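You operate a simulated robot arm through the tools that you are given. There is no shell and no other tool.

Carry out the task below with a simulated robot arm. There is one attempt and no reset: what you move stays moved.

## Task
Lay the tee, elbow and sleeve in their pockets and count them in.
Fine: Each into the pocket that bears its word; zero the counter before you press ADD three times. Drop and damage nothing, leave nothing switched on.
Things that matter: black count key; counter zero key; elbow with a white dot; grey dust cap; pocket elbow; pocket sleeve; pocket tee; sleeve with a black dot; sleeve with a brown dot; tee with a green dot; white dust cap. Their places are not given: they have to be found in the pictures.

It is judged by the outcome, as a careful person would: the job done as asked, and still so three seconds after it is handed in. It fails if anything else is knocked over, pushed out of place, dropped, spilled or broken.

## Robot
A 6-joint arm with a two-finger gripper, fixed in place. Base frame: the origin is on the floor under the middle of its stand, x ahead of it, y to its left, z up; the work surface is at about z = 0.78. Readings come in m, degrees, newtons and seconds.
It reaches about 1.572 m from its shoulder. Its first joint turns from -166.0 to 166.0 degrees. Payload 2.45 kg.
The tool frame sits at the grasp point between the pads (the TCP): z along the fingers, y along the line on which they close. The tips reach 0.02 m beyond it. The gripper opens to 0.14 m; its body begins 0.168 m behind the TCP.
Orientation is that of the tool frame in the base frame, as a unit quaternion [x, y, z, w]. With the fingers straight down and closing along the base's y, the tool's x points along the base's -x, its y along +y and its z along -z.

## Interface
- The arm moves only by the tool drive_tool. Its argument "commands" is one flat list of numbers, 7 for each row, row after row: the shift along the tool's x, y, z in m, then the turn, a rotation vector about the tool's x, y, z in degrees, then the finger opening in m, from 0 to 0.14. In form: [x, y, z, rx, ry, rz, grip, x, y, z, rx, ry, rz, grip, ...]. A call has 1 to 20 rows; each row is the pose to reach, as a shift and turn from the pose commanded when the call began, along the tool's axes at that moment. A row lasts 0.2 s, in which the tool goes at most 0.05 m and 8.6 degrees; a call with a longer step from one row to the next is refused whole, and so is a gripper value outside its range. Where a pose cannot be reached the arm comes as near as it can. A force on the tool above 70 N (or 10 N above the force at the start of the call, whichever is more), or a blocked arm, ends the call early, and 0.2 s more pass. Each finger travels about 0.045 m/s and halts on what it meets, pressing with about 32 N; the grip force reading is that of the motor and also rises with nothing between the fingers. The clock runs only during rows and for 0.2 s after the last one: add rows that repeat a pose to give the fingers time. The reply holds the time, the measured pose of the TCP, the force on the tool along the base axes, the opening and the grip force, in the units named above and with some noise, with the torque about the TCP (base axes, N m) and any sound that the robot's microphone picked up.
- Cameras (640 x 400 px; columns grow to the right, rows downward): "scene" is fixed at [0.0511, 0.6502, 1.3734]; the picture's right is [-0.13, -0.99, 0.00], its down [-0.61, 0.08, -0.78] and it looks along [0.78, -0.10, -0.62] (base axes); focal length 319 px, centre (320, 200). "wrist" rides on the gripper at [0.078, 0.011, -0.209] in the tool frame; the picture's right is [-0.14, 0.99, 0.00], its down [-0.92, -0.13, -0.37] and it looks along [-0.36, -0.05, 0.93] (tool axes); focal length 280 px, centre (320, 200).
- camera(camera): a new picture of that camera. It takes no simulated time.
- point_at(camera, pixels): for up to 12 pixels [column, row] of the newest picture of that camera ("zoom" is the newest enlarged one), the place [x, y, z] in the base frame of the surface seen there, good to about 0.003 m. It takes no simulated time.
- enlarge(camera, box): a new picture of the part [left, top, right, bottom] of that camera's present view, enlarged. It takes no simulated time.
- job_done(): hands the job in; it is judged then, once.

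Leave the gripper open and the arm clear of the work at the hand-in unless told otherwise.

The tools are called by a JSON object that holds its "fn" and its "kwargs". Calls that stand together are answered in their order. drive_tool: Moves the arm, as the interface text tells. Its arguments: {"type":"object","properties":{"commands":{"type":"array","items":{"type":"number"}}},"required":["commands"]} The other tools are called the same way: camera (camera) takes a picture; point_at (camera, pixels) gives the place of the surface under pixels of a picture; enlarge (camera, box) takes an enlarged picture of a part of a camera's view; job_done () hands the job in.

At the start:

```text
clock: 0.0
position: [0.4983, 0.6479, 1.1676]
tool_rot: [0.0, 1.0, -0.001, -0.001]
force: [0.5, 0.1, -0.3]
torque: [0.02, -0.03, 0.01]
opening: 0.1402
grip_force: 0.0
```

scene: 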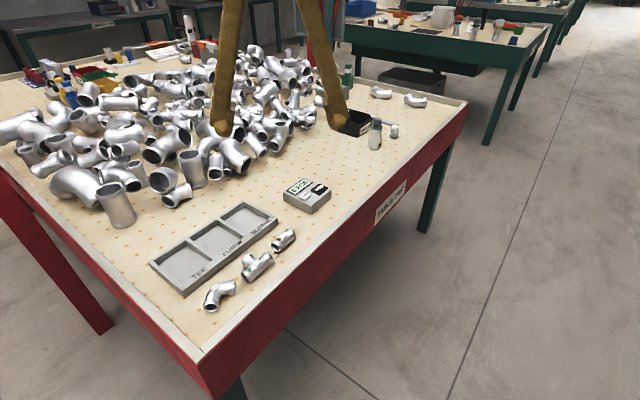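
wrist: 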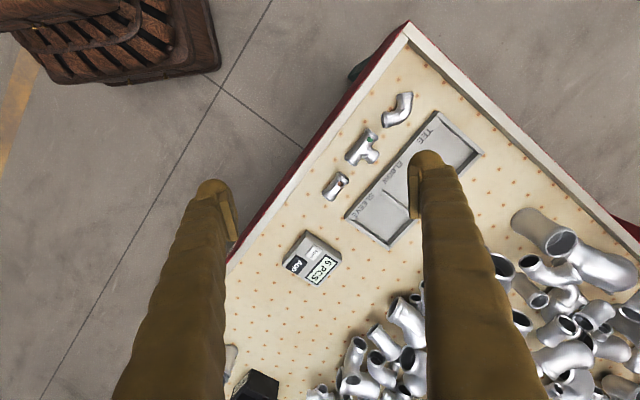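

I see the tray with three pockets near (215,245) in the scene picture, the counter box near (307,195), and three fittings near (220,293), (257,266), (284,240). I'll take enlarged views to read the words and dots.

{"fn": "enlarge", "kwargs": {"camera": "scene", "box": [140, 170, 340, 320]}}

{"fn": "enlarge", "kwargs": {"camera": "wrist", "box": [260, 60, 500, 210]}}

{"fn": "enlarge", "kwargs": {"camera": "scene", "box": [320, 60, 480, 160]}}

```text
2.67 times, centred on (240, 245) of scene
```

zoom: 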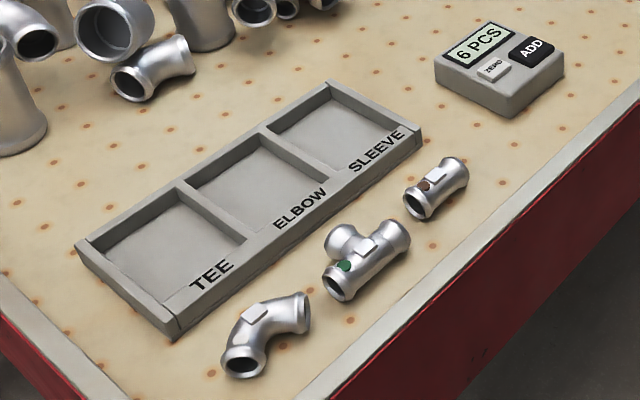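

```text
2.67 times, centred on (380, 135) of wrist
```

zoom: 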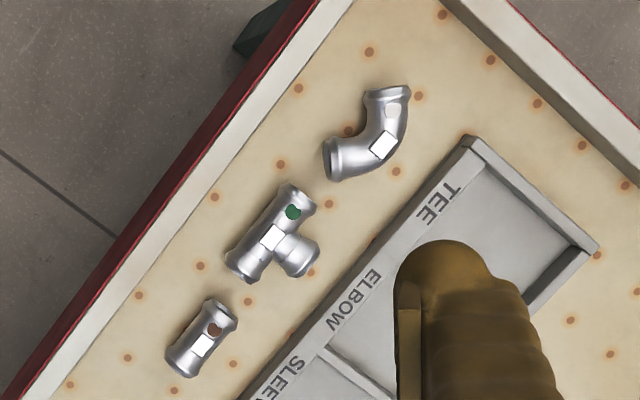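

```text
4.00 times, centred on (400, 110) of scene
```

zoom: 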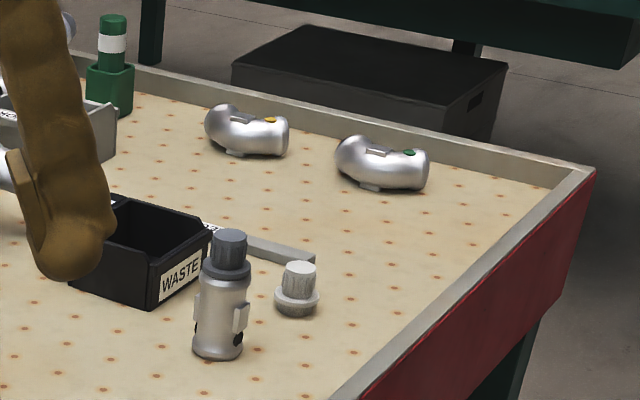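

The brown-dot sleeve lies by the tray; another sleeve with a black dot and a grey cap stands near the WASTE bin. I look closer at both and at the labels, to see which is meant.

{"fn": "enlarge", "kwargs": {"camera": "scene", "box": [355, 110, 415, 155]}}

{"fn": "enlarge", "kwargs": {"camera": "scene", "box": [365, 170, 425, 230]}}

{"fn": "enlarge", "kwargs": {"camera": "scene", "box": [260, 170, 340, 220]}}

{"fn": "enlarge", "kwargs": {"camera": "scene", "box": [260, 220, 310, 260]}}

{"fn": "enlarge", "kwargs": {"camera": "scene", "box": [0, 30, 220, 170]}}

```text
8.89 times, centred on (385, 132) of scene
```

zoom: 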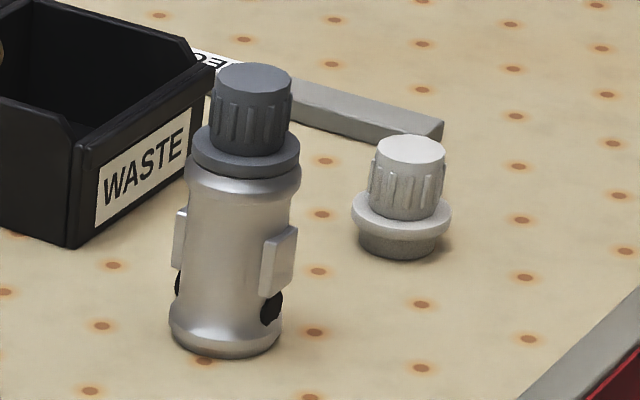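

```text
6.67 times, centred on (395, 200) of scene
```

zoom: 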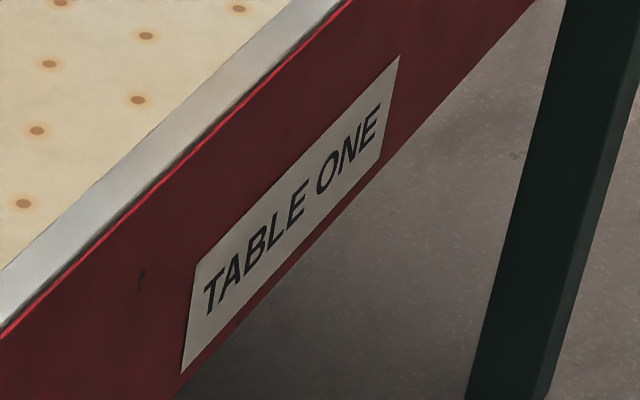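

```text
8.00 times, centred on (300, 195) of scene
```

zoom: 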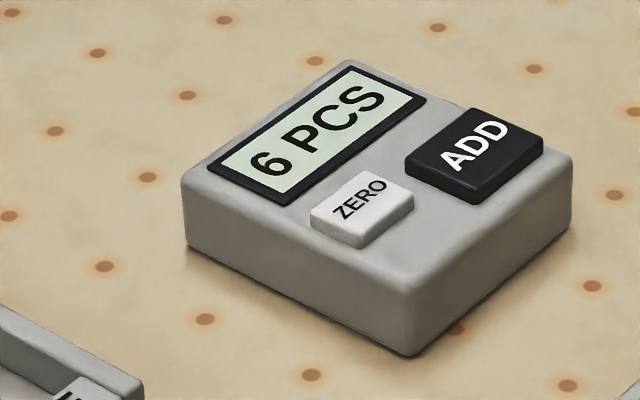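

```text
10.00 times, centred on (285, 240) of scene
```

zoom: 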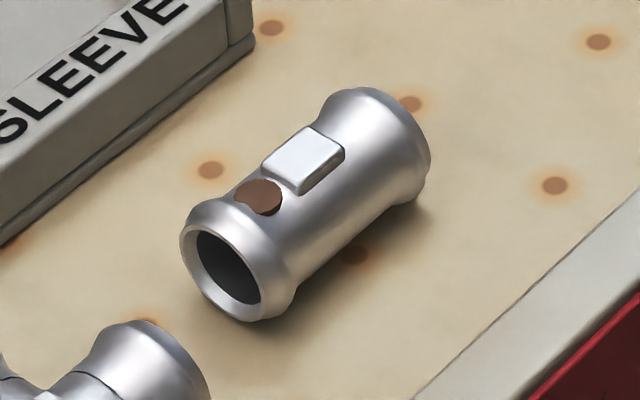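

```text
2.86 times, centred on (110, 100) of scene
```

zoom: 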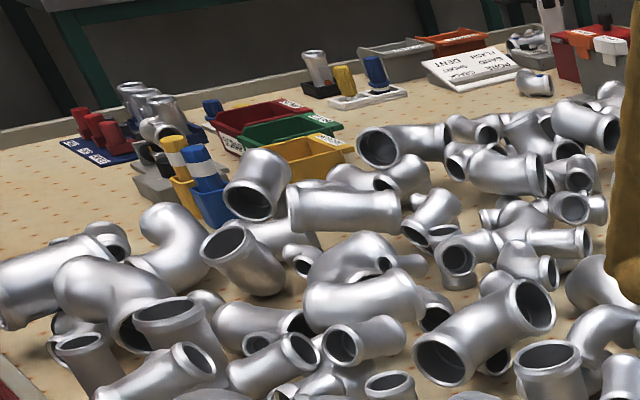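

The plain brown-dot sleeve lies in row with the tee and elbow next to the tray; the capped black-dot one stands apart, so I will use the brown one. The counter reads 6 PCS. Now I take new scene and wrist pictures and measure points: tray corners, fittings, keys.

{"fn": "enlarge", "kwargs": {"camera": "scene", "box": [140, 190, 300, 320]}}

{"fn": "point_at", "kwargs": {"camera": "scene", "pixels": [[150, 263], [183, 296], [277, 222], [243, 203], [185, 264], [214, 242], [244, 220], [219, 288], [256, 265], [284, 239], [303, 195], [319, 188]]}}

```text
3.08 times, centred on (220, 255) of scene
```

zoom: 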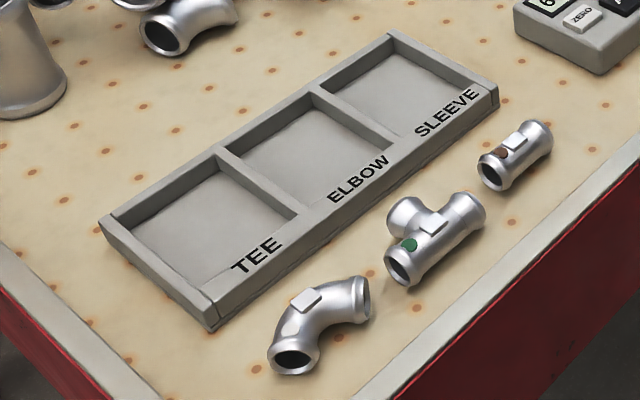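

```text
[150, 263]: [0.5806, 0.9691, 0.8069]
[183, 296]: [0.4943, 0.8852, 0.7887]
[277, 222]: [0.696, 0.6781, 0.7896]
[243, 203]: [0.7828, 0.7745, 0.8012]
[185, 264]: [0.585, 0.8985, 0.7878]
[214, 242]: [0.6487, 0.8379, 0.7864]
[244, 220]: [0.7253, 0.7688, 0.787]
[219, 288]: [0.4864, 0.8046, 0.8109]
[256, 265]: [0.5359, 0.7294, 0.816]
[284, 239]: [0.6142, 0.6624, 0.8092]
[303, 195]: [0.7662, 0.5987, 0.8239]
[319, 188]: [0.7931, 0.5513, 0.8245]
```

I'll enlarge the wrist view on the three fittings (about (395,108), (362,148), (335,186)) to measure their shapes and headings.

{"fn": "enlarge", "kwargs": {"camera": "wrist", "box": [310, 80, 470, 205]}}

```text
3.20 times, centred on (390, 142) of wrist
```

zoom: 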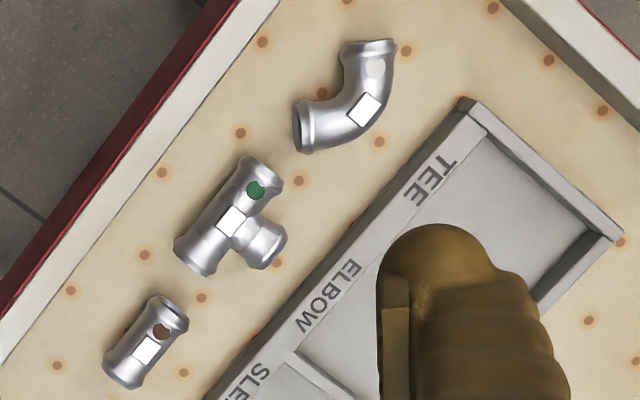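

I see each fitting with a flat white pad on top. I measure: sleeve ends, the pad and dot; tee ends and branch; elbow ends and pad.

{"fn": "point_at", "kwargs": {"camera": "zoom", "pixels": [[171, 310], [121, 375], [147, 350], [162, 330], [261, 170], [193, 260], [234, 221], [272, 248], [370, 50], [304, 128], [364, 108], [375, 68]]}}

{"fn": "point_at", "kwargs": {"camera": "zoom", "pixels": [[130, 335], [165, 360], [247, 160], [280, 180], [178, 243], [205, 272], [264, 267], [285, 235], [343, 45], [394, 47], [296, 105], [308, 150]]}}

{"fn": "point_at", "kwargs": {"camera": "zoom", "pixels": [[200, 300], [476, 105], [478, 130], [618, 235], [590, 235], [440, 180], [330, 290], [255, 385], [500, 190], [340, 340], [300, 355], [420, 130]]}}

```text
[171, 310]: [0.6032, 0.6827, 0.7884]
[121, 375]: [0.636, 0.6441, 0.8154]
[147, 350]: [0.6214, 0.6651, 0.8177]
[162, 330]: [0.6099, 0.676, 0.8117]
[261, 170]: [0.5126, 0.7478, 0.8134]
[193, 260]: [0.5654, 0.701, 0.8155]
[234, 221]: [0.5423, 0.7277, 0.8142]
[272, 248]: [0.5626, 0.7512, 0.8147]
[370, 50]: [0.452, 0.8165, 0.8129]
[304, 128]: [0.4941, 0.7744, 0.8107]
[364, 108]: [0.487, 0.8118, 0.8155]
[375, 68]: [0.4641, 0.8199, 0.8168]
```

```text
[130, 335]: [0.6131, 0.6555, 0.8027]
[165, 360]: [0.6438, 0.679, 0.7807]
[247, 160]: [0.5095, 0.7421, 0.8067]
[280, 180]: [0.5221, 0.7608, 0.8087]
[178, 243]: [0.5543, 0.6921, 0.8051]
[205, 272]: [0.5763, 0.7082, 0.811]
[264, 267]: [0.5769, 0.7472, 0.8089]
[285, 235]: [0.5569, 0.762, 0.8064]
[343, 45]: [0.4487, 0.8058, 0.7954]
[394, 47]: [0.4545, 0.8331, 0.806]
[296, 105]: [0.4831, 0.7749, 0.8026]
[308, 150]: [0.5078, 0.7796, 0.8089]
```

```text
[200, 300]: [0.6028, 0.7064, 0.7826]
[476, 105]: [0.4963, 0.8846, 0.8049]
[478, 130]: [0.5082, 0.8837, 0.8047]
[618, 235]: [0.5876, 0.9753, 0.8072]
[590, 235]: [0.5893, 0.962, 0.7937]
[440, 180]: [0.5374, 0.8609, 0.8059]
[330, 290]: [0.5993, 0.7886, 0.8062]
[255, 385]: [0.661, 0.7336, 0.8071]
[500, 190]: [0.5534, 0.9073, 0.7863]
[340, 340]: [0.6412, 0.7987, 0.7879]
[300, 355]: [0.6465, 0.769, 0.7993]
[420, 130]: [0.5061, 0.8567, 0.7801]
```

Table is at z≈0.781, tray rim z≈0.806, pocket floor z≈0.787; fittings are about 0.034 thick. I look at the finger tips enlarged in the wrist view to learn their size.

{"fn": "enlarge", "kwargs": {"camera": "wrist", "box": [180, 140, 500, 340]}}

{"fn": "enlarge", "kwargs": {"camera": "scene", "box": [200, 0, 380, 150]}}

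```text
2.00 times, centred on (340, 240) of wrist
```

zoom: 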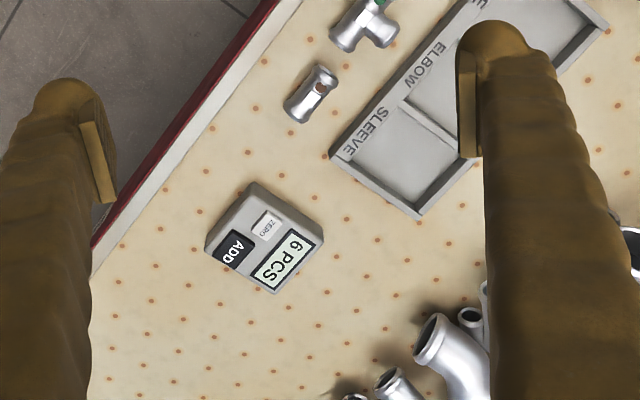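

```text
2.67 times, centred on (290, 75) of scene
```

zoom: 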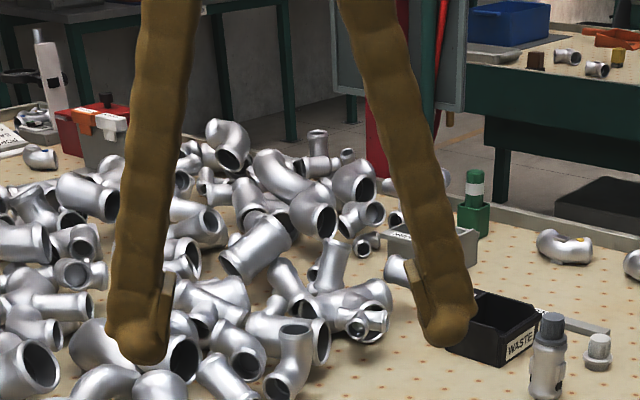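

The fingers are thick (about 3 cm), so I need the pocket sizes precisely. The air is clear at this height (z 1.17), so I move the tool over the tray, to about (0.60, 0.80), to look down between the fingers.

{"fn": "drive_tool", "kwargs": {"commands": [-0.025, 0.035, 0, 0, 0, 0, 0.14, -0.05, 0.07, 0, 0, 0, 0, 0.14, -0.075, 0.105, 0, 0, 0, 0, 0.14, -0.09, 0.14, 0, 0, 0, 0, 0.14, -0.1, 0.152, 0, 0, 0, 0, 0.14, -0.1, 0.152, 0, 0, 0, 0, 0.14]}}

{"fn": "camera", "kwargs": {"camera": "wrist"}}

{"fn": "camera", "kwargs": {"camera": "scene"}}

```text
clock: 1.4
position: [0.5978, 0.8003, 1.1681]
tool_rot: [-0.001, 1.0, 0.0, 0.0]
force: [-0.2, 0.6, 1.0]
torque: [-0.01, 0.0, -0.01]
opening: 0.14
grip_force: 0.1
```

```text
taken
```

wrist: 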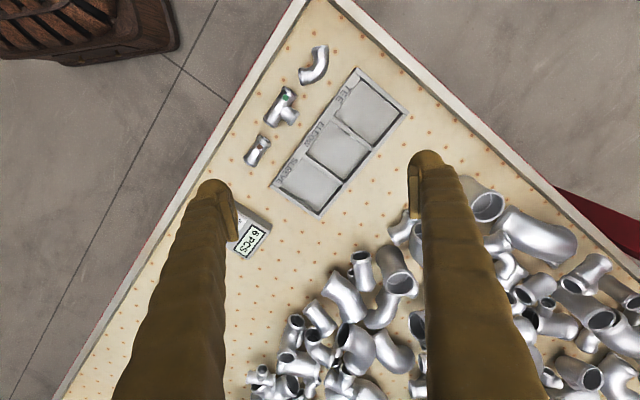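

```text
taken
```

scene: 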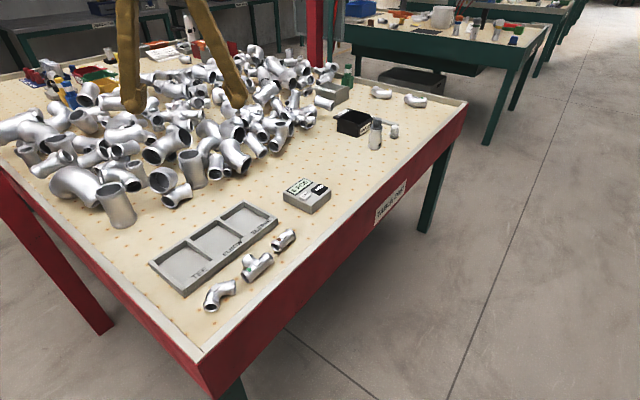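

The whole tray and the fittings are now free of the fingers, at (240–410, 40–215). I enlarge that for measuring.

{"fn": "enlarge", "kwargs": {"camera": "wrist", "box": [260, 60, 420, 220]}}

```text
2.50 times, centred on (340, 140) of wrist
```

zoom: 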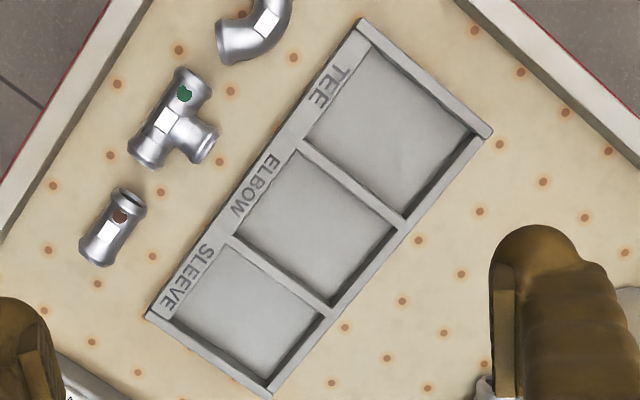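

I measure the inner corners of the three pockets on the floor and the rims.

{"fn": "point_at", "kwargs": {"camera": "zoom", "pixels": [[372, 52], [468, 132], [402, 212], [308, 140], [300, 155], [392, 228], [333, 300], [240, 232], [230, 250], [318, 318], [270, 380], [172, 308]]}}

{"fn": "point_at", "kwargs": {"camera": "zoom", "pixels": [[388, 132], [318, 228], [246, 314], [361, 22], [490, 130], [268, 392], [150, 315], [303, 147], [400, 221], [235, 238], [330, 311], [330, 110]]}}

{"fn": "point_at", "kwargs": {"camera": "zoom", "pixels": [[127, 196], [95, 258], [110, 229], [119, 215], [189, 78], [146, 160], [165, 121], [203, 142], [210, 140], [140, 150], [500, 240], [520, 235]]}}

```text
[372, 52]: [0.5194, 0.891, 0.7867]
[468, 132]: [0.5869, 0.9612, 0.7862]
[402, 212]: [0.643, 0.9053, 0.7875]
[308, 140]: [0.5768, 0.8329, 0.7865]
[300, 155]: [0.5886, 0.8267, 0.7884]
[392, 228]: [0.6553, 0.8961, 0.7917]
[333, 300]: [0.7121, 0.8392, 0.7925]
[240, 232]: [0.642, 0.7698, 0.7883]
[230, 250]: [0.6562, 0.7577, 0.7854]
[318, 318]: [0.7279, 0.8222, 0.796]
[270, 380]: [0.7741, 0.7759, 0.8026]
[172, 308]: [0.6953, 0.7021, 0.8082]
```

```text
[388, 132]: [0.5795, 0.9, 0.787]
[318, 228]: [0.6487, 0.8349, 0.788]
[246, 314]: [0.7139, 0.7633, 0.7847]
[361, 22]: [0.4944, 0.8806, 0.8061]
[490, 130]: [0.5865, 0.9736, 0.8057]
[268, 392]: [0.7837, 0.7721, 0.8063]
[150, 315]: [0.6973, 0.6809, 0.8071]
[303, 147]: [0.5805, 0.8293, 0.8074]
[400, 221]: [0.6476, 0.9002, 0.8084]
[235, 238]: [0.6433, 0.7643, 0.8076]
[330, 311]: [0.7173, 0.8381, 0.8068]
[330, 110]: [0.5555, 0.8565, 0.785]
```

```text
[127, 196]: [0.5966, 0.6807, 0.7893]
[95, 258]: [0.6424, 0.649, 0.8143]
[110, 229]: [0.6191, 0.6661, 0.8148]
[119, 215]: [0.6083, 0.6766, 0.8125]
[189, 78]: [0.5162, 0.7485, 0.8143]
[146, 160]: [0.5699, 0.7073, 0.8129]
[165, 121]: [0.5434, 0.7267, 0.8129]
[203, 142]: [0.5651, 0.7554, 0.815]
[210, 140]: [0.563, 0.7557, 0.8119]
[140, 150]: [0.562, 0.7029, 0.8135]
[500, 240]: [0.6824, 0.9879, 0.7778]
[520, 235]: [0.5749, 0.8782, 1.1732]
```

Pockets come out about 0.083 (along the tray) × 0.099 (across), centres near tee (0.581, 0.897), elbow (0.647, 0.832), sleeve (0.712, 0.768). Now I measure the right-hand finger's shape near its tip in an enlarged wrist picture.

{"fn": "enlarge", "kwargs": {"camera": "wrist", "box": [380, 130, 480, 230]}}

{"fn": "enlarge", "kwargs": {"camera": "scene", "box": [100, 40, 260, 120]}}

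```text
4.00 times, centred on (430, 180) of wrist
```

zoom: 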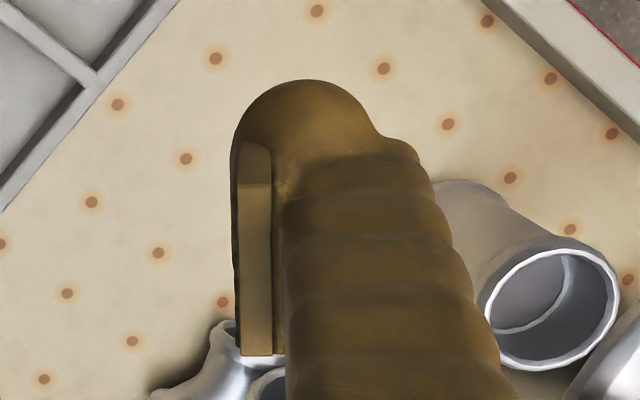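

```text
4.00 times, centred on (180, 80) of scene
```

zoom: 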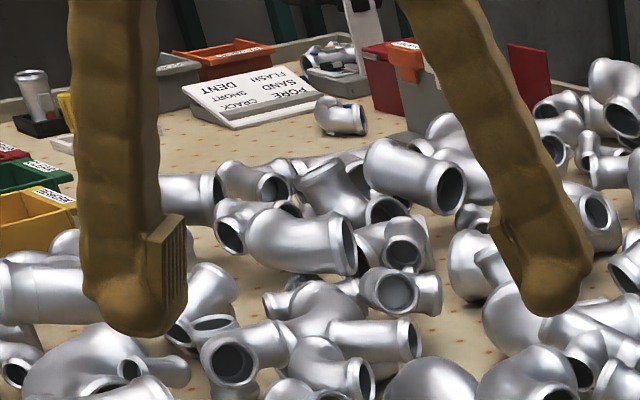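

I measure points on the left-hand finger of this picture: outer edge, pad block, bottom of the tip.

{"fn": "point_at", "kwargs": {"camera": "zoom", "pixels": [[90, 295], [100, 250], [135, 330], [152, 325], [165, 240], [150, 240], [183, 225], [184, 295], [170, 310], [120, 300], [150, 290], [170, 225]]}}

{"fn": "point_at", "kwargs": {"camera": "zoom", "pixels": [[560, 310], [535, 300], [588, 265], [505, 200], [490, 230], [545, 250], [520, 230], [500, 260], [580, 290], [550, 315], [82, 280], [85, 200]]}}

```text
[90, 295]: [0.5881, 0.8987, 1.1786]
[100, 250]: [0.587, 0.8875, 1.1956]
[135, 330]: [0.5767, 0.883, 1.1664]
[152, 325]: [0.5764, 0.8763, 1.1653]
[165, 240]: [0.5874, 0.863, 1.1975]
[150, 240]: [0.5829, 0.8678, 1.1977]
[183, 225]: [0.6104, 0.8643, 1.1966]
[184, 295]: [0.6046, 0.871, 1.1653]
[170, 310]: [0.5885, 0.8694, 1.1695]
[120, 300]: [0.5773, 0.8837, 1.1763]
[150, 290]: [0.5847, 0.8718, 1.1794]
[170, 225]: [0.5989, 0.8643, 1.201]
```

```text
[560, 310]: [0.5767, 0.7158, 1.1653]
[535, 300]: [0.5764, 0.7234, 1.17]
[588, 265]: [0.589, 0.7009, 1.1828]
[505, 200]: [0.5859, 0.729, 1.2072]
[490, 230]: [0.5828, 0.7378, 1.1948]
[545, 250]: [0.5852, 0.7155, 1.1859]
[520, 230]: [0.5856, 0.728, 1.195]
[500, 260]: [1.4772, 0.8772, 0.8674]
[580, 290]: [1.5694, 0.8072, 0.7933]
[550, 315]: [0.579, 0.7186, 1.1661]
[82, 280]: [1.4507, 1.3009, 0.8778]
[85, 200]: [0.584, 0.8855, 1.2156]
```

The finger is roughly 0.03 thick with a rounded tip and a flat pad that ends about 6 mm below the TCP. I turn the tool +45° about its z (closing line across the tray) and close the fingers in the air, to see the closed fingers' size.

{"fn": "drive_tool", "kwargs": {"commands": [0, 0, 0, 0, 0, 7.5, 0.12, 0, 0, 0, 0, 0, 15, 0.1, 0, 0, 0, 0, 0, 22.5, 0.08, 0, 0, 0, 0, 0, 30, 0.06, 0, 0, 0, 0, 0, 37.5, 0.04, 0, 0, 0, 0, 0, 45, 0.02, 0, 0, 0, 0, 0, 45, 0.0, 0, 0, 0, 0, 0, 45, 0.0, 0, 0, 0, 0, 0, 45, 0.0]}}

{"fn": "camera", "kwargs": {"camera": "wrist"}}

{"fn": "enlarge", "kwargs": {"camera": "scene", "box": [120, 40, 240, 120]}}

```text
clock: 3.4
position: [0.5988, 0.8008, 1.1673]
tool_rot: [0.383, 0.924, 0.0, -0.001]
force: [0.9, 0.2, -1.0]
torque: [0.0, 0.02, -0.02]
opening: 0.0
grip_force: 23.2
```

```text
taken
```

wrist: 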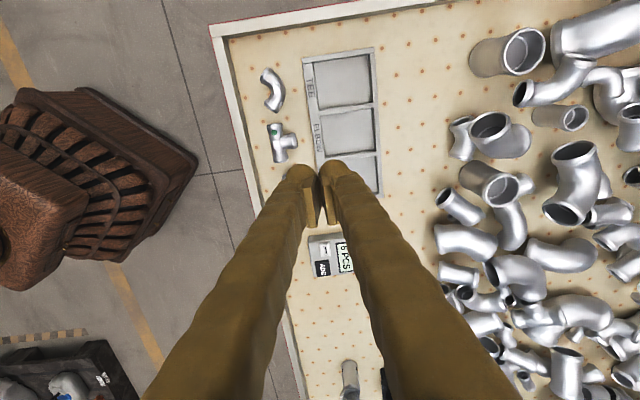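

```text
5.00 times, centred on (180, 80) of scene
```

zoom: 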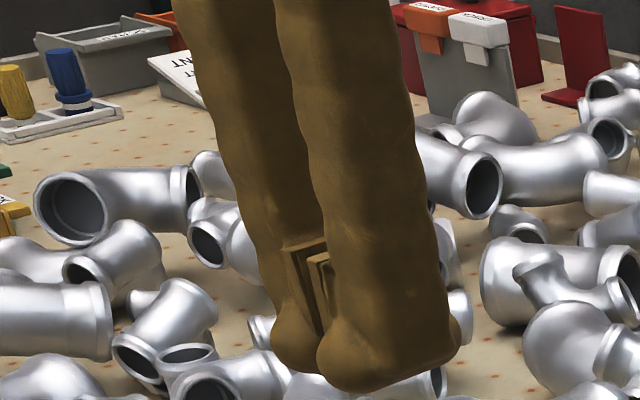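

The closed fingers show near (320,180). I enlarge there and measure the tips.

{"fn": "enlarge", "kwargs": {"camera": "wrist", "box": [270, 140, 390, 240]}}

```text
4.00 times, centred on (330, 190) of wrist
```

zoom: 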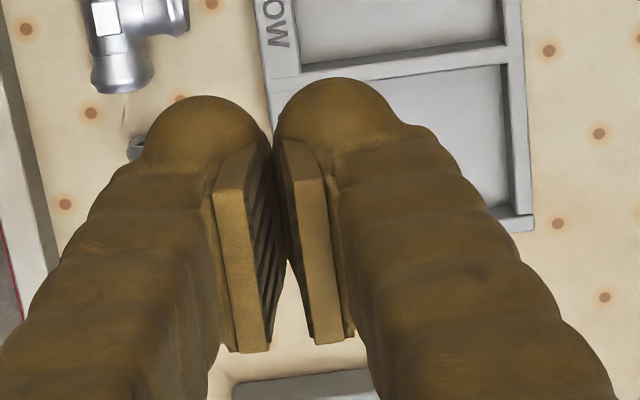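

Each tip is about 26 mm thick; pads touch at the tip end. I check the foot's width from the scene camera by measuring points on it.

{"fn": "enlarge", "kwargs": {"camera": "scene", "box": [120, 40, 240, 120]}}

{"fn": "point_at", "kwargs": {"camera": "zoom", "pixels": [[320, 350], [335, 380], [360, 386], [400, 375], [440, 355], [456, 335], [380, 340], [440, 300], [275, 350], [290, 368], [310, 370], [420, 250]]}}

{"fn": "point_at", "kwargs": {"camera": "wrist", "pixels": [[300, 170], [290, 180], [308, 176], [340, 168], [332, 162], [350, 175], [310, 200], [335, 200], [312, 225], [335, 222], [285, 190], [352, 190]]}}

```text
5.00 times, centred on (180, 80) of scene
```

zoom: 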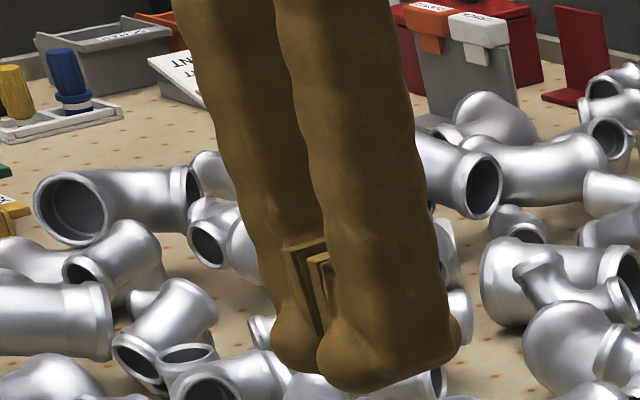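

```text
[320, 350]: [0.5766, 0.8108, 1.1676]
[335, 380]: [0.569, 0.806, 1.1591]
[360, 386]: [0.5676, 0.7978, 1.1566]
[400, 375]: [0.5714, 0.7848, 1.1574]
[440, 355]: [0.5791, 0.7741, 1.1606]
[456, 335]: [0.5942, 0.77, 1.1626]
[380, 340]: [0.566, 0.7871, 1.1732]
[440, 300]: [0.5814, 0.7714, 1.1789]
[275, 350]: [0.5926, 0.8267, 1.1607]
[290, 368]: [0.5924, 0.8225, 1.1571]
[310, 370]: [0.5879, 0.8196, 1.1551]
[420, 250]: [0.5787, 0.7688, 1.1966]
```

```text
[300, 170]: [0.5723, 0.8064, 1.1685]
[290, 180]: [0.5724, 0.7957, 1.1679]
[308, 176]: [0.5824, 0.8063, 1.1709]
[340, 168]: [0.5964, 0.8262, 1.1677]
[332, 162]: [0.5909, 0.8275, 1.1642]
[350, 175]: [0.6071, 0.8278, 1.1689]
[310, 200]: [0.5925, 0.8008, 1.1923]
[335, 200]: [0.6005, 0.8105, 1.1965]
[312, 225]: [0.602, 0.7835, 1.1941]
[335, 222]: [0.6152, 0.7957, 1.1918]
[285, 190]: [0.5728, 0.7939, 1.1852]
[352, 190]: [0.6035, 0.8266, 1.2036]
```

Each finger foot is about 33 mm thick × 48 mm wide, so the pockets (83 × 99 mm) will be tight and I must plan grips carefully. I go to a straight-down view over the fittings: TCP to about (0.587, 0.667, 1.05), which puts the camera over (0.54, 0.73).

{"fn": "drive_tool", "kwargs": {"commands": [-0.0216, -0.0258, 0.0293, 0, 0, 0, 0.02, -0.0431, -0.0516, 0.0585, 0, 0, 0, 0.04, -0.0647, -0.0774, 0.0878, 0, 0, 0, 0.06, -0.0862, -0.1032, 0.117, 0, 0, 0, 0.06, -0.0862, -0.1032, 0.117, 0, 0, 0, 0.06]}}

{"fn": "camera", "kwargs": {"camera": "wrist"}}

{"fn": "enlarge", "kwargs": {"camera": "wrist", "box": [240, 30, 400, 130]}}

```text
clock: 4.6
position: [0.5859, 0.6652, 1.0512]
tool_rot: [0.383, 0.924, 0.0, 0.0]
force: [-0.6, -0.4, 0.6]
torque: [0.02, -0.01, 0.0]
opening: 0.0601
grip_force: 0.0
```

```text
taken
```

wrist: 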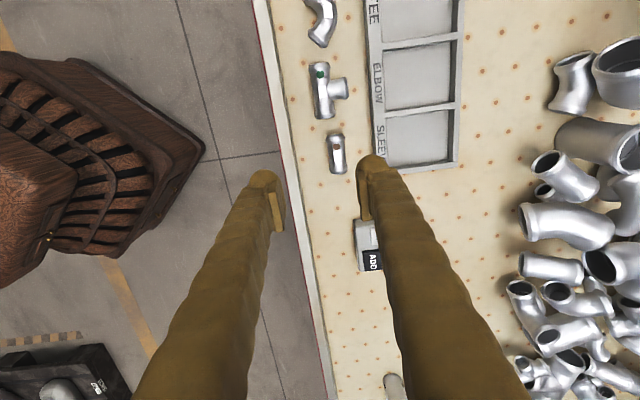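

```text
4.00 times, centred on (320, 80) of wrist
```

zoom: 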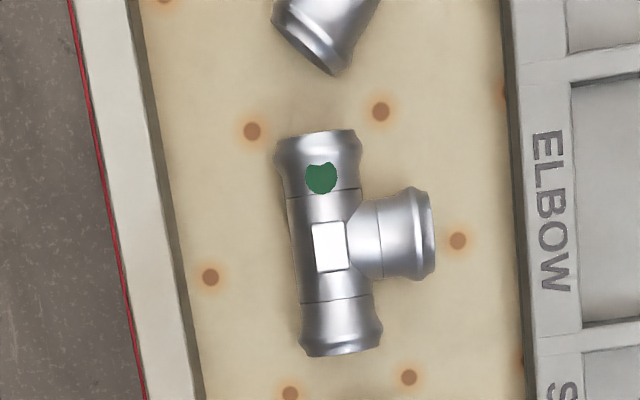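

The tee shows clearly: run about 75 mm, branch end about 39 mm from the run axis, rings about 33 mm, body about 25 mm. I measure tee and rail points in this enlarged picture.

{"fn": "point_at", "kwargs": {"camera": "zoom", "pixels": [[319, 145], [341, 345], [330, 247], [425, 238], [375, 242], [290, 250], [310, 250], [185, 300], [140, 300], [515, 240], [540, 70], [560, 330]]}}

{"fn": "enlarge", "kwargs": {"camera": "wrist", "box": [270, 120, 390, 200]}}

```text
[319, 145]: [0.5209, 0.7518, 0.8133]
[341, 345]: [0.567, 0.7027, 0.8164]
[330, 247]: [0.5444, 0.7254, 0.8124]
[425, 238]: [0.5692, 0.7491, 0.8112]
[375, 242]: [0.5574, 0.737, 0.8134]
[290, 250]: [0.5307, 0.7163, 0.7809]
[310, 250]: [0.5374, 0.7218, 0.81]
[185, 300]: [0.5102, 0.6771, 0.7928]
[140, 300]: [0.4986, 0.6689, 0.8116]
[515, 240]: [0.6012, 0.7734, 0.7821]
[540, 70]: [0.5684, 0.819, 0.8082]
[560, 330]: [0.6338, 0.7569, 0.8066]
```

```text
5.00 times, centred on (330, 160) of wrist
```

zoom: 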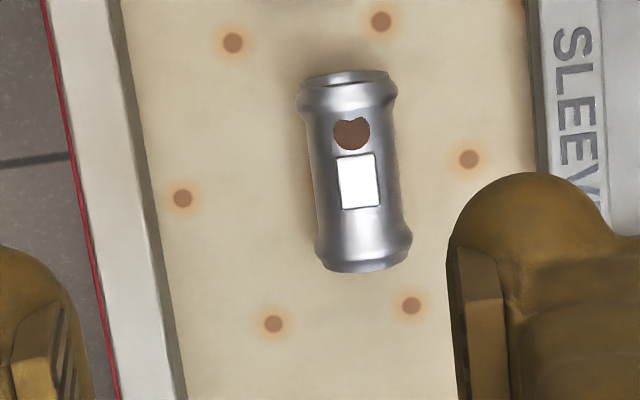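

The sleeve lies nearly parallel to the tee's run. I measure it and the rail/tray beside it.

{"fn": "point_at", "kwargs": {"camera": "zoom", "pixels": [[348, 90], [366, 258], [357, 180], [350, 110], [363, 240], [315, 180], [392, 180], [150, 180], [125, 180], [536, 150], [460, 240], [505, 220]]}}

{"fn": "enlarge", "kwargs": {"camera": "wrist", "box": [260, 0, 400, 60]}}

```text
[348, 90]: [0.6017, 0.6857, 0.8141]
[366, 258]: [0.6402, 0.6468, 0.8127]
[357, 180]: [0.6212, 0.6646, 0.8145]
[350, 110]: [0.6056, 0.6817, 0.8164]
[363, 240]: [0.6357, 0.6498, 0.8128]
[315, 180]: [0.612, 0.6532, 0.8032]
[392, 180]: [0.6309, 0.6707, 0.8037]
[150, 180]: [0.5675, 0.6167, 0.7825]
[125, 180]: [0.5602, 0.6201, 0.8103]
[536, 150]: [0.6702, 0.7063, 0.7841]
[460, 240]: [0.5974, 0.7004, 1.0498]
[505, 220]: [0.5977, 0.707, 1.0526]
```

```text
4.57 times, centred on (330, 30) of wrist
```

zoom: 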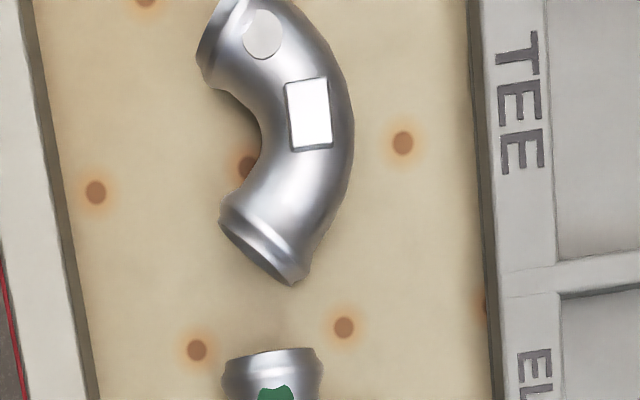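

The elbow is cut at the top of the picture. I shift the camera over the elbow (about (0.483, 0.805)), same height.

{"fn": "drive_tool", "kwargs": {"commands": [0.0467, 0.0078, 0, 0, 0, 0, 0.06, 0.0933, 0.0156, 0, 0, 0, 0, 0.06, 0.0933, 0.0156, 0, 0, 0, 0, 0.06]}}

{"fn": "enlarge", "kwargs": {"camera": "wrist", "box": [260, 40, 400, 140]}}

```text
clock: 5.4
position: [0.5315, 0.7441, 1.0515]
tool_rot: [0.383, 0.924, 0.0, -0.001]
force: [0.9, -0.2, -0.3]
torque: [0.01, 0.04, -0.01]
opening: 0.0602
grip_force: 0.0
```

```text
4.00 times, centred on (330, 90) of wrist
```

zoom: 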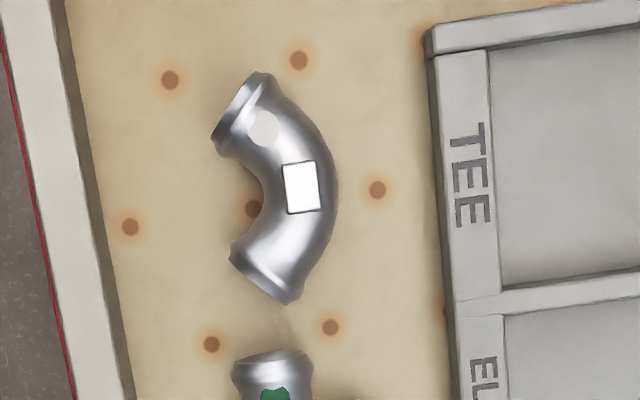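

The elbow is a 90° bend, its opening toward the rail (left) and outer bend toward the tray (right). I measure its points.

{"fn": "point_at", "kwargs": {"camera": "zoom", "pixels": [[300, 187], [243, 110], [270, 270], [290, 130], [295, 240], [325, 190], [268, 190], [225, 125], [240, 245], [255, 85], [290, 290], [115, 200]]}}

{"fn": "point_at", "kwargs": {"camera": "zoom", "pixels": [[95, 200], [440, 190], [430, 190], [465, 180], [510, 60], [500, 280], [476, 290], [490, 50], [570, 180], [432, 40], [300, 200], [80, 200]]}}

```text
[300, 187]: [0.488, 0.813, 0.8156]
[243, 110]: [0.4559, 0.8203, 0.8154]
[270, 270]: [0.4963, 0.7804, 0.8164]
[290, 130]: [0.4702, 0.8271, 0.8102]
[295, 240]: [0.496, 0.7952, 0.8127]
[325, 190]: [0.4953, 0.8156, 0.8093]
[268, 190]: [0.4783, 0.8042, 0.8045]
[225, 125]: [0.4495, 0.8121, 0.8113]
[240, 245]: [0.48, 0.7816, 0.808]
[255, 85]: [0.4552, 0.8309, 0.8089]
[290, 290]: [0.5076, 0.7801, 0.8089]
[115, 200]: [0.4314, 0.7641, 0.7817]
```

```text
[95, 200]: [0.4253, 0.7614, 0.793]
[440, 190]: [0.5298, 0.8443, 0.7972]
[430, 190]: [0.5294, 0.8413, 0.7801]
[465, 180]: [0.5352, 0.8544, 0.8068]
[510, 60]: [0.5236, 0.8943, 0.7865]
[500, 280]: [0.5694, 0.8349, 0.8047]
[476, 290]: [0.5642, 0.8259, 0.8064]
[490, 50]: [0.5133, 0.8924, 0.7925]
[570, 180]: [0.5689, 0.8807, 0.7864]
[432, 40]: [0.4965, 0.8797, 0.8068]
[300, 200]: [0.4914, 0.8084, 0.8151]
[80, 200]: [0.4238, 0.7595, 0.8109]
```

Elbow bend radius ≈ 35 mm with short collars. Plan: sleeve first (cross grip), then elbow (grip at mid-bend), then tee (pinch on its run ends). I go above the sleeve at (0.621, 0.665), z 0.90, opening 0.046.

{"fn": "drive_tool", "kwargs": {"commands": [-0.0238, 0.0015, 0.03, 0, 0, 0, 0.055, -0.0476, 0.0029, 0.06, 0, 0, 0, 0.05, -0.0714, 0.0044, 0.09, 0, 0, 0, 0.046, -0.0952, 0.0058, 0.12, 0, 0, 0, 0.046, -0.119, 0.0073, 0.15, 0, 0, 0, 0.046, -0.119, 0.0073, 0.15, 0, 0, 0, 0.046]}}

{"fn": "camera", "kwargs": {"camera": "wrist"}}

{"fn": "enlarge", "kwargs": {"camera": "wrist", "box": [240, 90, 400, 220]}}

{"fn": "camera", "kwargs": {"camera": "scene"}}

```text
clock: 6.8
position: [0.6198, 0.6637, 0.9004]
tool_rot: [0.382, 0.924, 0.0, 0.0]
force: [1.0, 0.4, -0.6]
torque: [-0.01, 0.02, 0.02]
opening: 0.0461
grip_force: 0.0
```

```text
taken
```

wrist: 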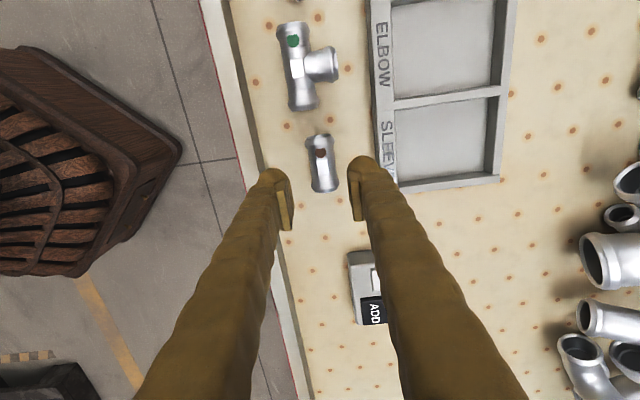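

```text
3.08 times, centred on (320, 155) of wrist
```

zoom: 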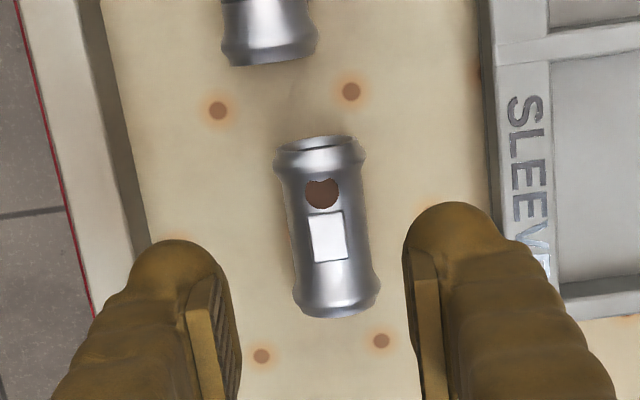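

```text
taken
```

scene: 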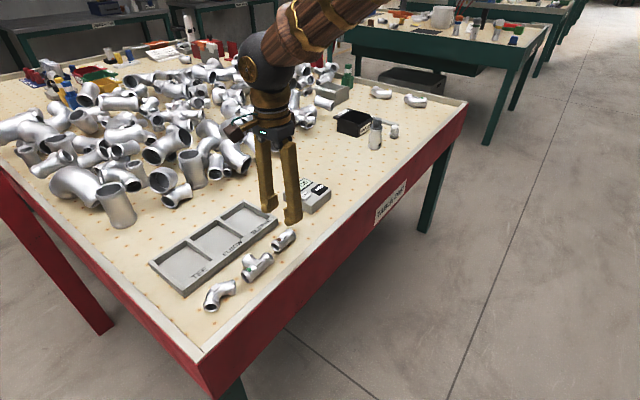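

The sleeve sits nearly centred between the fingers, about 2 mm toward the tray. I lower to z 0.808 with that small shift, fingers still open 0.046.

{"fn": "drive_tool", "kwargs": {"commands": [0, 0.002, 0.035, 0, 0, 1, 0.046, 0, 0.002, 0.065, 0, 0, 1, 0.046, 0, 0.002, 0.082, 0, 0, 1, 0.046, 0, 0.002, 0.0924, 0, 0, 1, 0.046, 0, 0.002, 0.0924, 0, 0, 1, 0.046]}}

{"fn": "camera", "kwargs": {"camera": "wrist"}}

{"fn": "enlarge", "kwargs": {"camera": "scene", "box": [230, 180, 350, 270]}}

```text
clock: 8.0
position: [0.6219, 0.6662, 0.8086]
tool_rot: [0.391, 0.92, 0.0, 0.0]
force: [0.0, -0.2, 0.8]
torque: [0.0, 0.03, 0.01]
opening: 0.0457
grip_force: 0.0
```

```text
taken
```

wrist: 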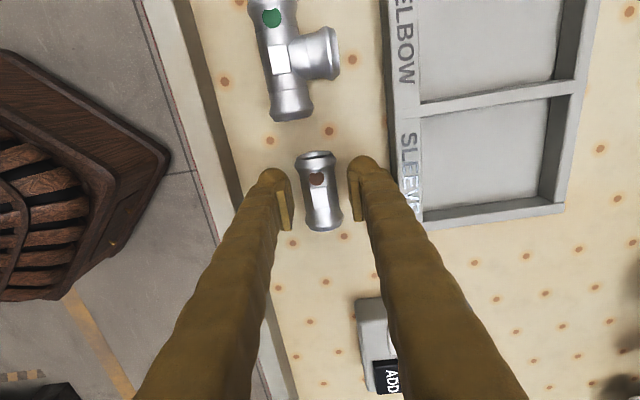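

```text
4.44 times, centred on (290, 225) of scene
```

zoom: 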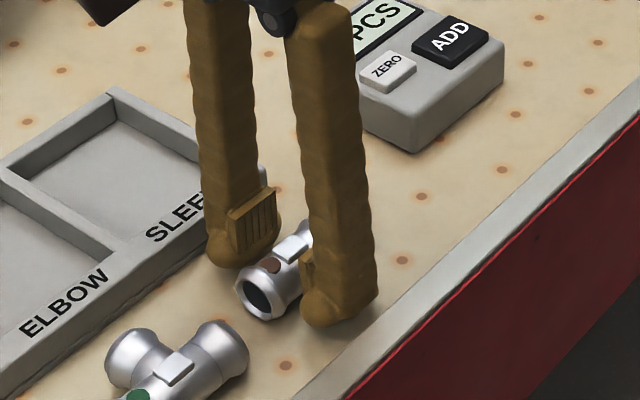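

Fingers straddle the sleeve with no contact. I close on it.

{"fn": "drive_tool", "kwargs": {"commands": [0, 0, 0, 0, 0, 0, 0.03, 0, 0, 0, 0, 0, 0, 0.02, 0, 0, 0, 0, 0, 0, 0.01, 0, 0, 0, 0, 0, 0, 0.0, 0, 0, 0, 0, 0, 0, 0.0]}}

{"fn": "camera", "kwargs": {"camera": "wrist"}}

{"fn": "enlarge", "kwargs": {"camera": "scene", "box": [230, 180, 350, 270]}}

```text
clock: 9.2
position: [0.6216, 0.6648, 0.8084]
tool_rot: [0.39, 0.921, -0.001, -0.001]
force: [0.5, -0.4, 0.4]
torque: [0.06, 0.02, 0.0]
opening: 0.0286
grip_force: 32.2
```

```text
taken
```

wrist: 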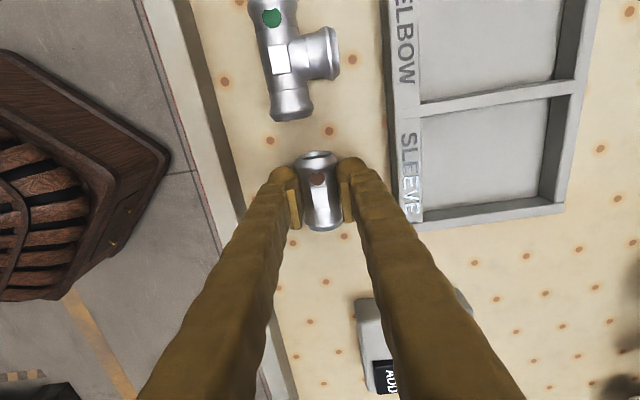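

```text
4.44 times, centred on (290, 225) of scene
```

zoom: 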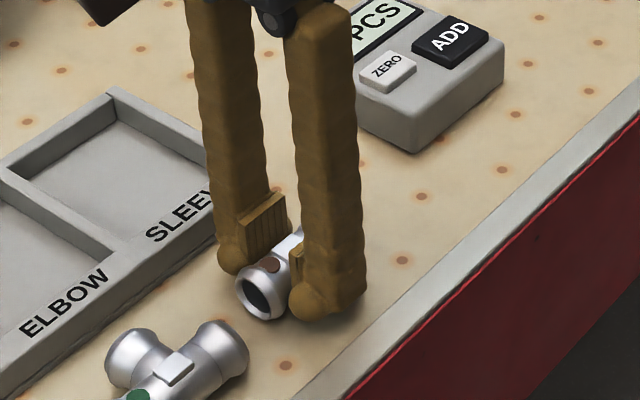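

Gripped at 0.0286 with 32 N. I lift straight up 0.10 m.

{"fn": "drive_tool", "kwargs": {"commands": [0, 0, -0.01, 0, 0, 0, 0.0, 0, 0, -0.03, 0, 0, 0, 0.0, 0, 0, -0.055, 0, 0, 0, 0.0, 0, 0, -0.08, 0, 0, 0, 0.0, 0, 0, -0.1, 0, 0, 0, 0.0, 0, 0, -0.1, 0, 0, 0, 0.0]}}

{"fn": "camera", "kwargs": {"camera": "wrist"}}

{"fn": "enlarge", "kwargs": {"camera": "scene", "box": [230, 150, 350, 240]}}

```text
clock: 10.6
position: [0.6218, 0.6662, 0.9072]
tool_rot: [0.391, 0.92, 0.0, 0.0]
force: [-0.1, 0.2, -0.1]
torque: [-0.02, 0.01, -0.02]
opening: 0.0001
grip_force: 30.0
```

```text
taken
```

wrist: 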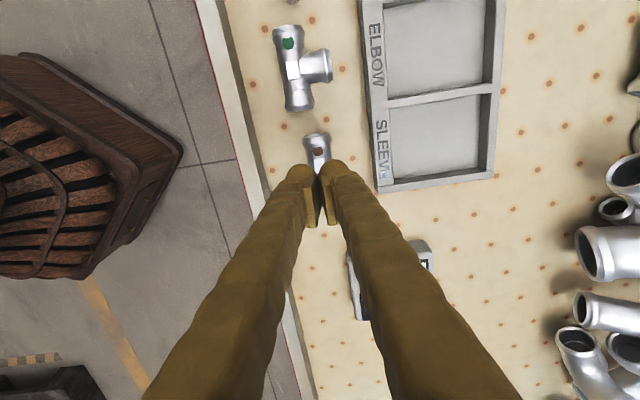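

```text
4.44 times, centred on (290, 195) of scene
```

zoom: 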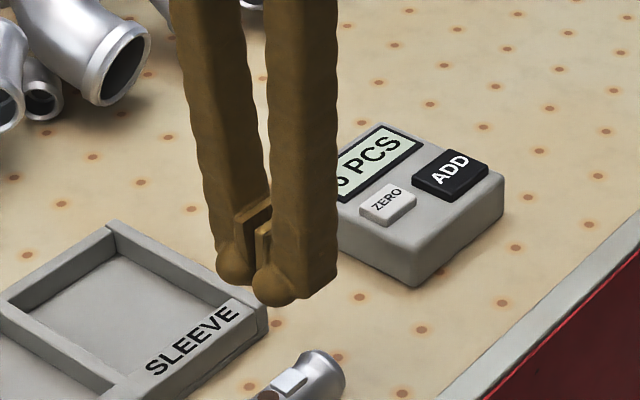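

The sleeve slipped out: it still lies on the table, and the fingers closed empty. The grip was too high on the round body. I open again and check the sleeve's present pose.

{"fn": "drive_tool", "kwargs": {"commands": [0, 0, 0, 0, 0, 0, 0.02, 0, 0, 0, 0, 0, 0, 0.04, 0, 0, 0, 0, 0, 0, 0.046, 0, 0, 0, 0, 0, 0, 0.046]}}

{"fn": "enlarge", "kwargs": {"camera": "wrist", "box": [240, 90, 400, 220]}}

{"fn": "enlarge", "kwargs": {"camera": "scene", "box": [240, 210, 330, 280]}}

```text
clock: 11.6
position: [0.622, 0.6658, 0.9082]
tool_rot: [0.39, 0.921, 0.0, 0.0]
force: [-0.2, 0.0, -0.2]
torque: [0.0, -0.02, 0.01]
opening: 0.0464
grip_force: 0.1
```

```text
3.08 times, centred on (320, 155) of wrist
```

zoom: 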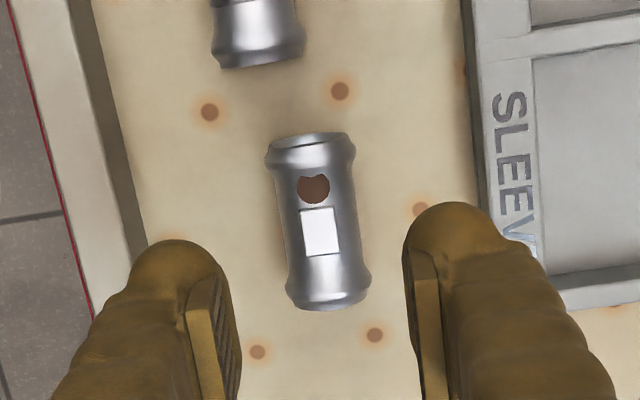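

```text
5.71 times, centred on (285, 245) of scene
```

zoom: 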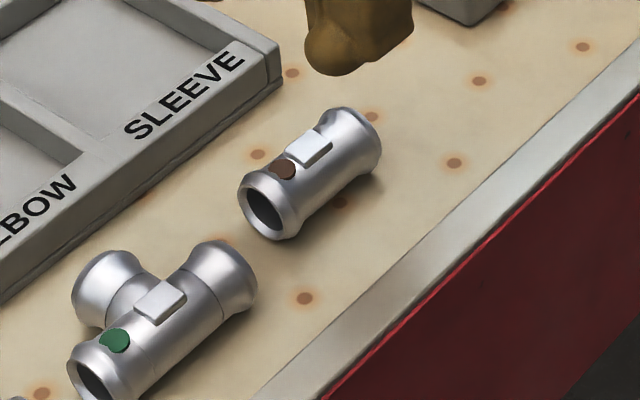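

The sleeve is unharmed and centred at (318,222), just under the TCP axis. I lower further this time, to z 0.803 (tips about 1.5 mm above the table).

{"fn": "drive_tool", "kwargs": {"commands": [0, 0, 0.04, 0, 0, 0, 0.046, 0, 0, 0.075, 0, 0, 0, 0.046, 0, 0, 0.095, 0, 0, 0, 0.046, 0, 0, 0.1035, 0, 0, 0, 0.046, 0, 0, 0.1052, 0, 0, 0, 0.046, 0, 0, 0.1052, 0, 0, 0, 0.046]}}

```text
clock: 13.0
position: [0.6217, 0.6657, 0.8018]
tool_rot: [0.391, 0.92, 0.001, 0.0]
force: [-0.9, -0.1, 0.3]
torque: [0.01, -0.03, 0.03]
opening: 0.0462
grip_force: 0.0
```

No table contact felt. I close the fingers.

{"fn": "drive_tool", "kwargs": {"commands": [0, 0, 0, 0, 0, 0, 0.03, 0, 0, 0, 0, 0, 0, 0.02, 0, 0, 0, 0, 0, 0, 0.01, 0, 0, 0, 0, 0, 0, 0.0, 0, 0, 0, 0, 0, 0, 0.0]}}

{"fn": "enlarge", "kwargs": {"camera": "wrist", "box": [240, 120, 400, 250]}}

{"fn": "enlarge", "kwargs": {"camera": "scene", "box": [250, 190, 340, 260]}}

```text
clock: 14.2
position: [0.6214, 0.6661, 0.8023]
tool_rot: [0.391, 0.92, 0.001, 0.0]
force: [0.3, -0.1, 0.0]
torque: [0.02, 0.04, 0.01]
opening: 0.0287
grip_force: 32.3
```

```text
3.08 times, centred on (320, 185) of wrist
```

zoom: 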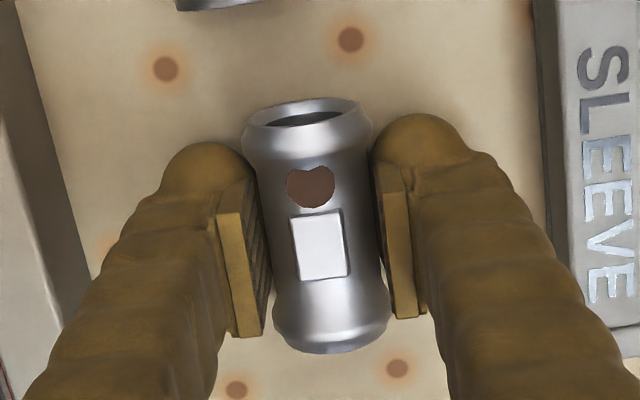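

```text
5.71 times, centred on (295, 225) of scene
```

zoom: 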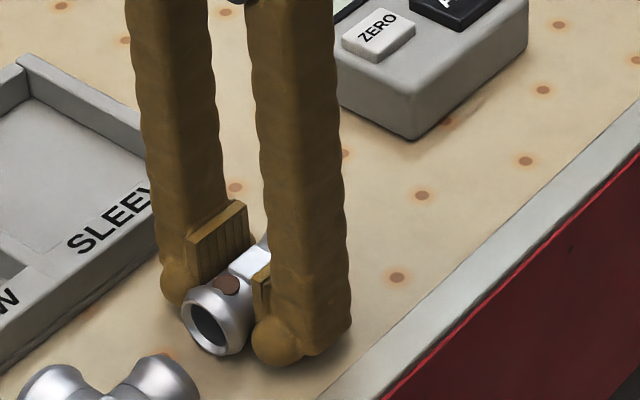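

Gripped at 0.0287, now lower on the body. I lift just 15 mm slowly and check that it holds.

{"fn": "drive_tool", "kwargs": {"commands": [0, 0, -0.003, 0, 0, 0, 0.0, 0, 0, -0.006, 0, 0, 0, 0.0, 0, 0, -0.01, 0, 0, 0, 0.0, 0, 0, -0.015, 0, 0, 0, 0.0, 0, 0, -0.015, 0, 0, 0, 0.0]}}

{"fn": "enlarge", "kwargs": {"camera": "scene", "box": [250, 190, 340, 260]}}

{"fn": "enlarge", "kwargs": {"camera": "wrist", "box": [240, 120, 400, 250]}}

```text
clock: 15.4
position: [0.6221, 0.6656, 0.8164]
tool_rot: [0.391, 0.921, 0.0, 0.0]
force: [-0.1, -0.2, -1.4]
torque: [-0.02, -0.02, 0.0]
opening: 0.0285
grip_force: 31.7
```

```text
5.71 times, centred on (295, 225) of scene
```

zoom: 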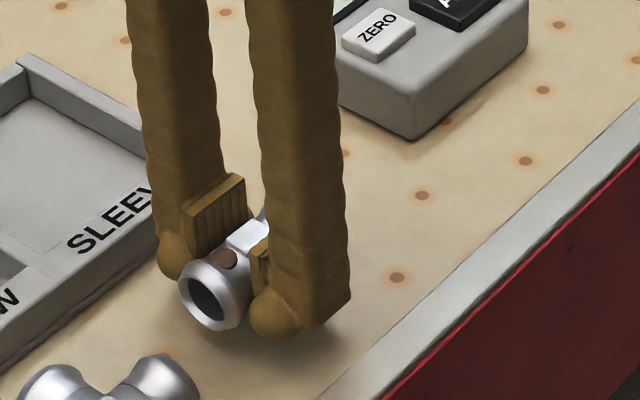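

```text
3.08 times, centred on (320, 185) of wrist
```

zoom: 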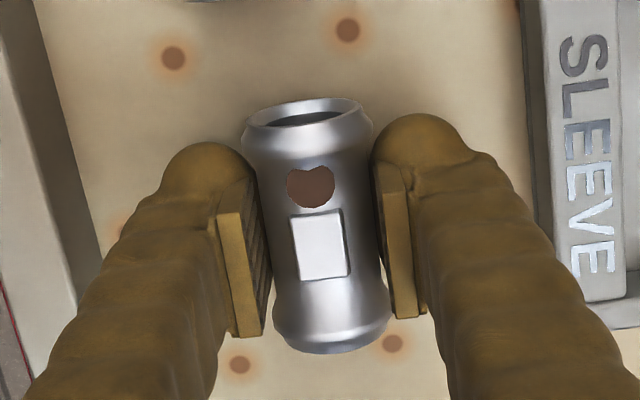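

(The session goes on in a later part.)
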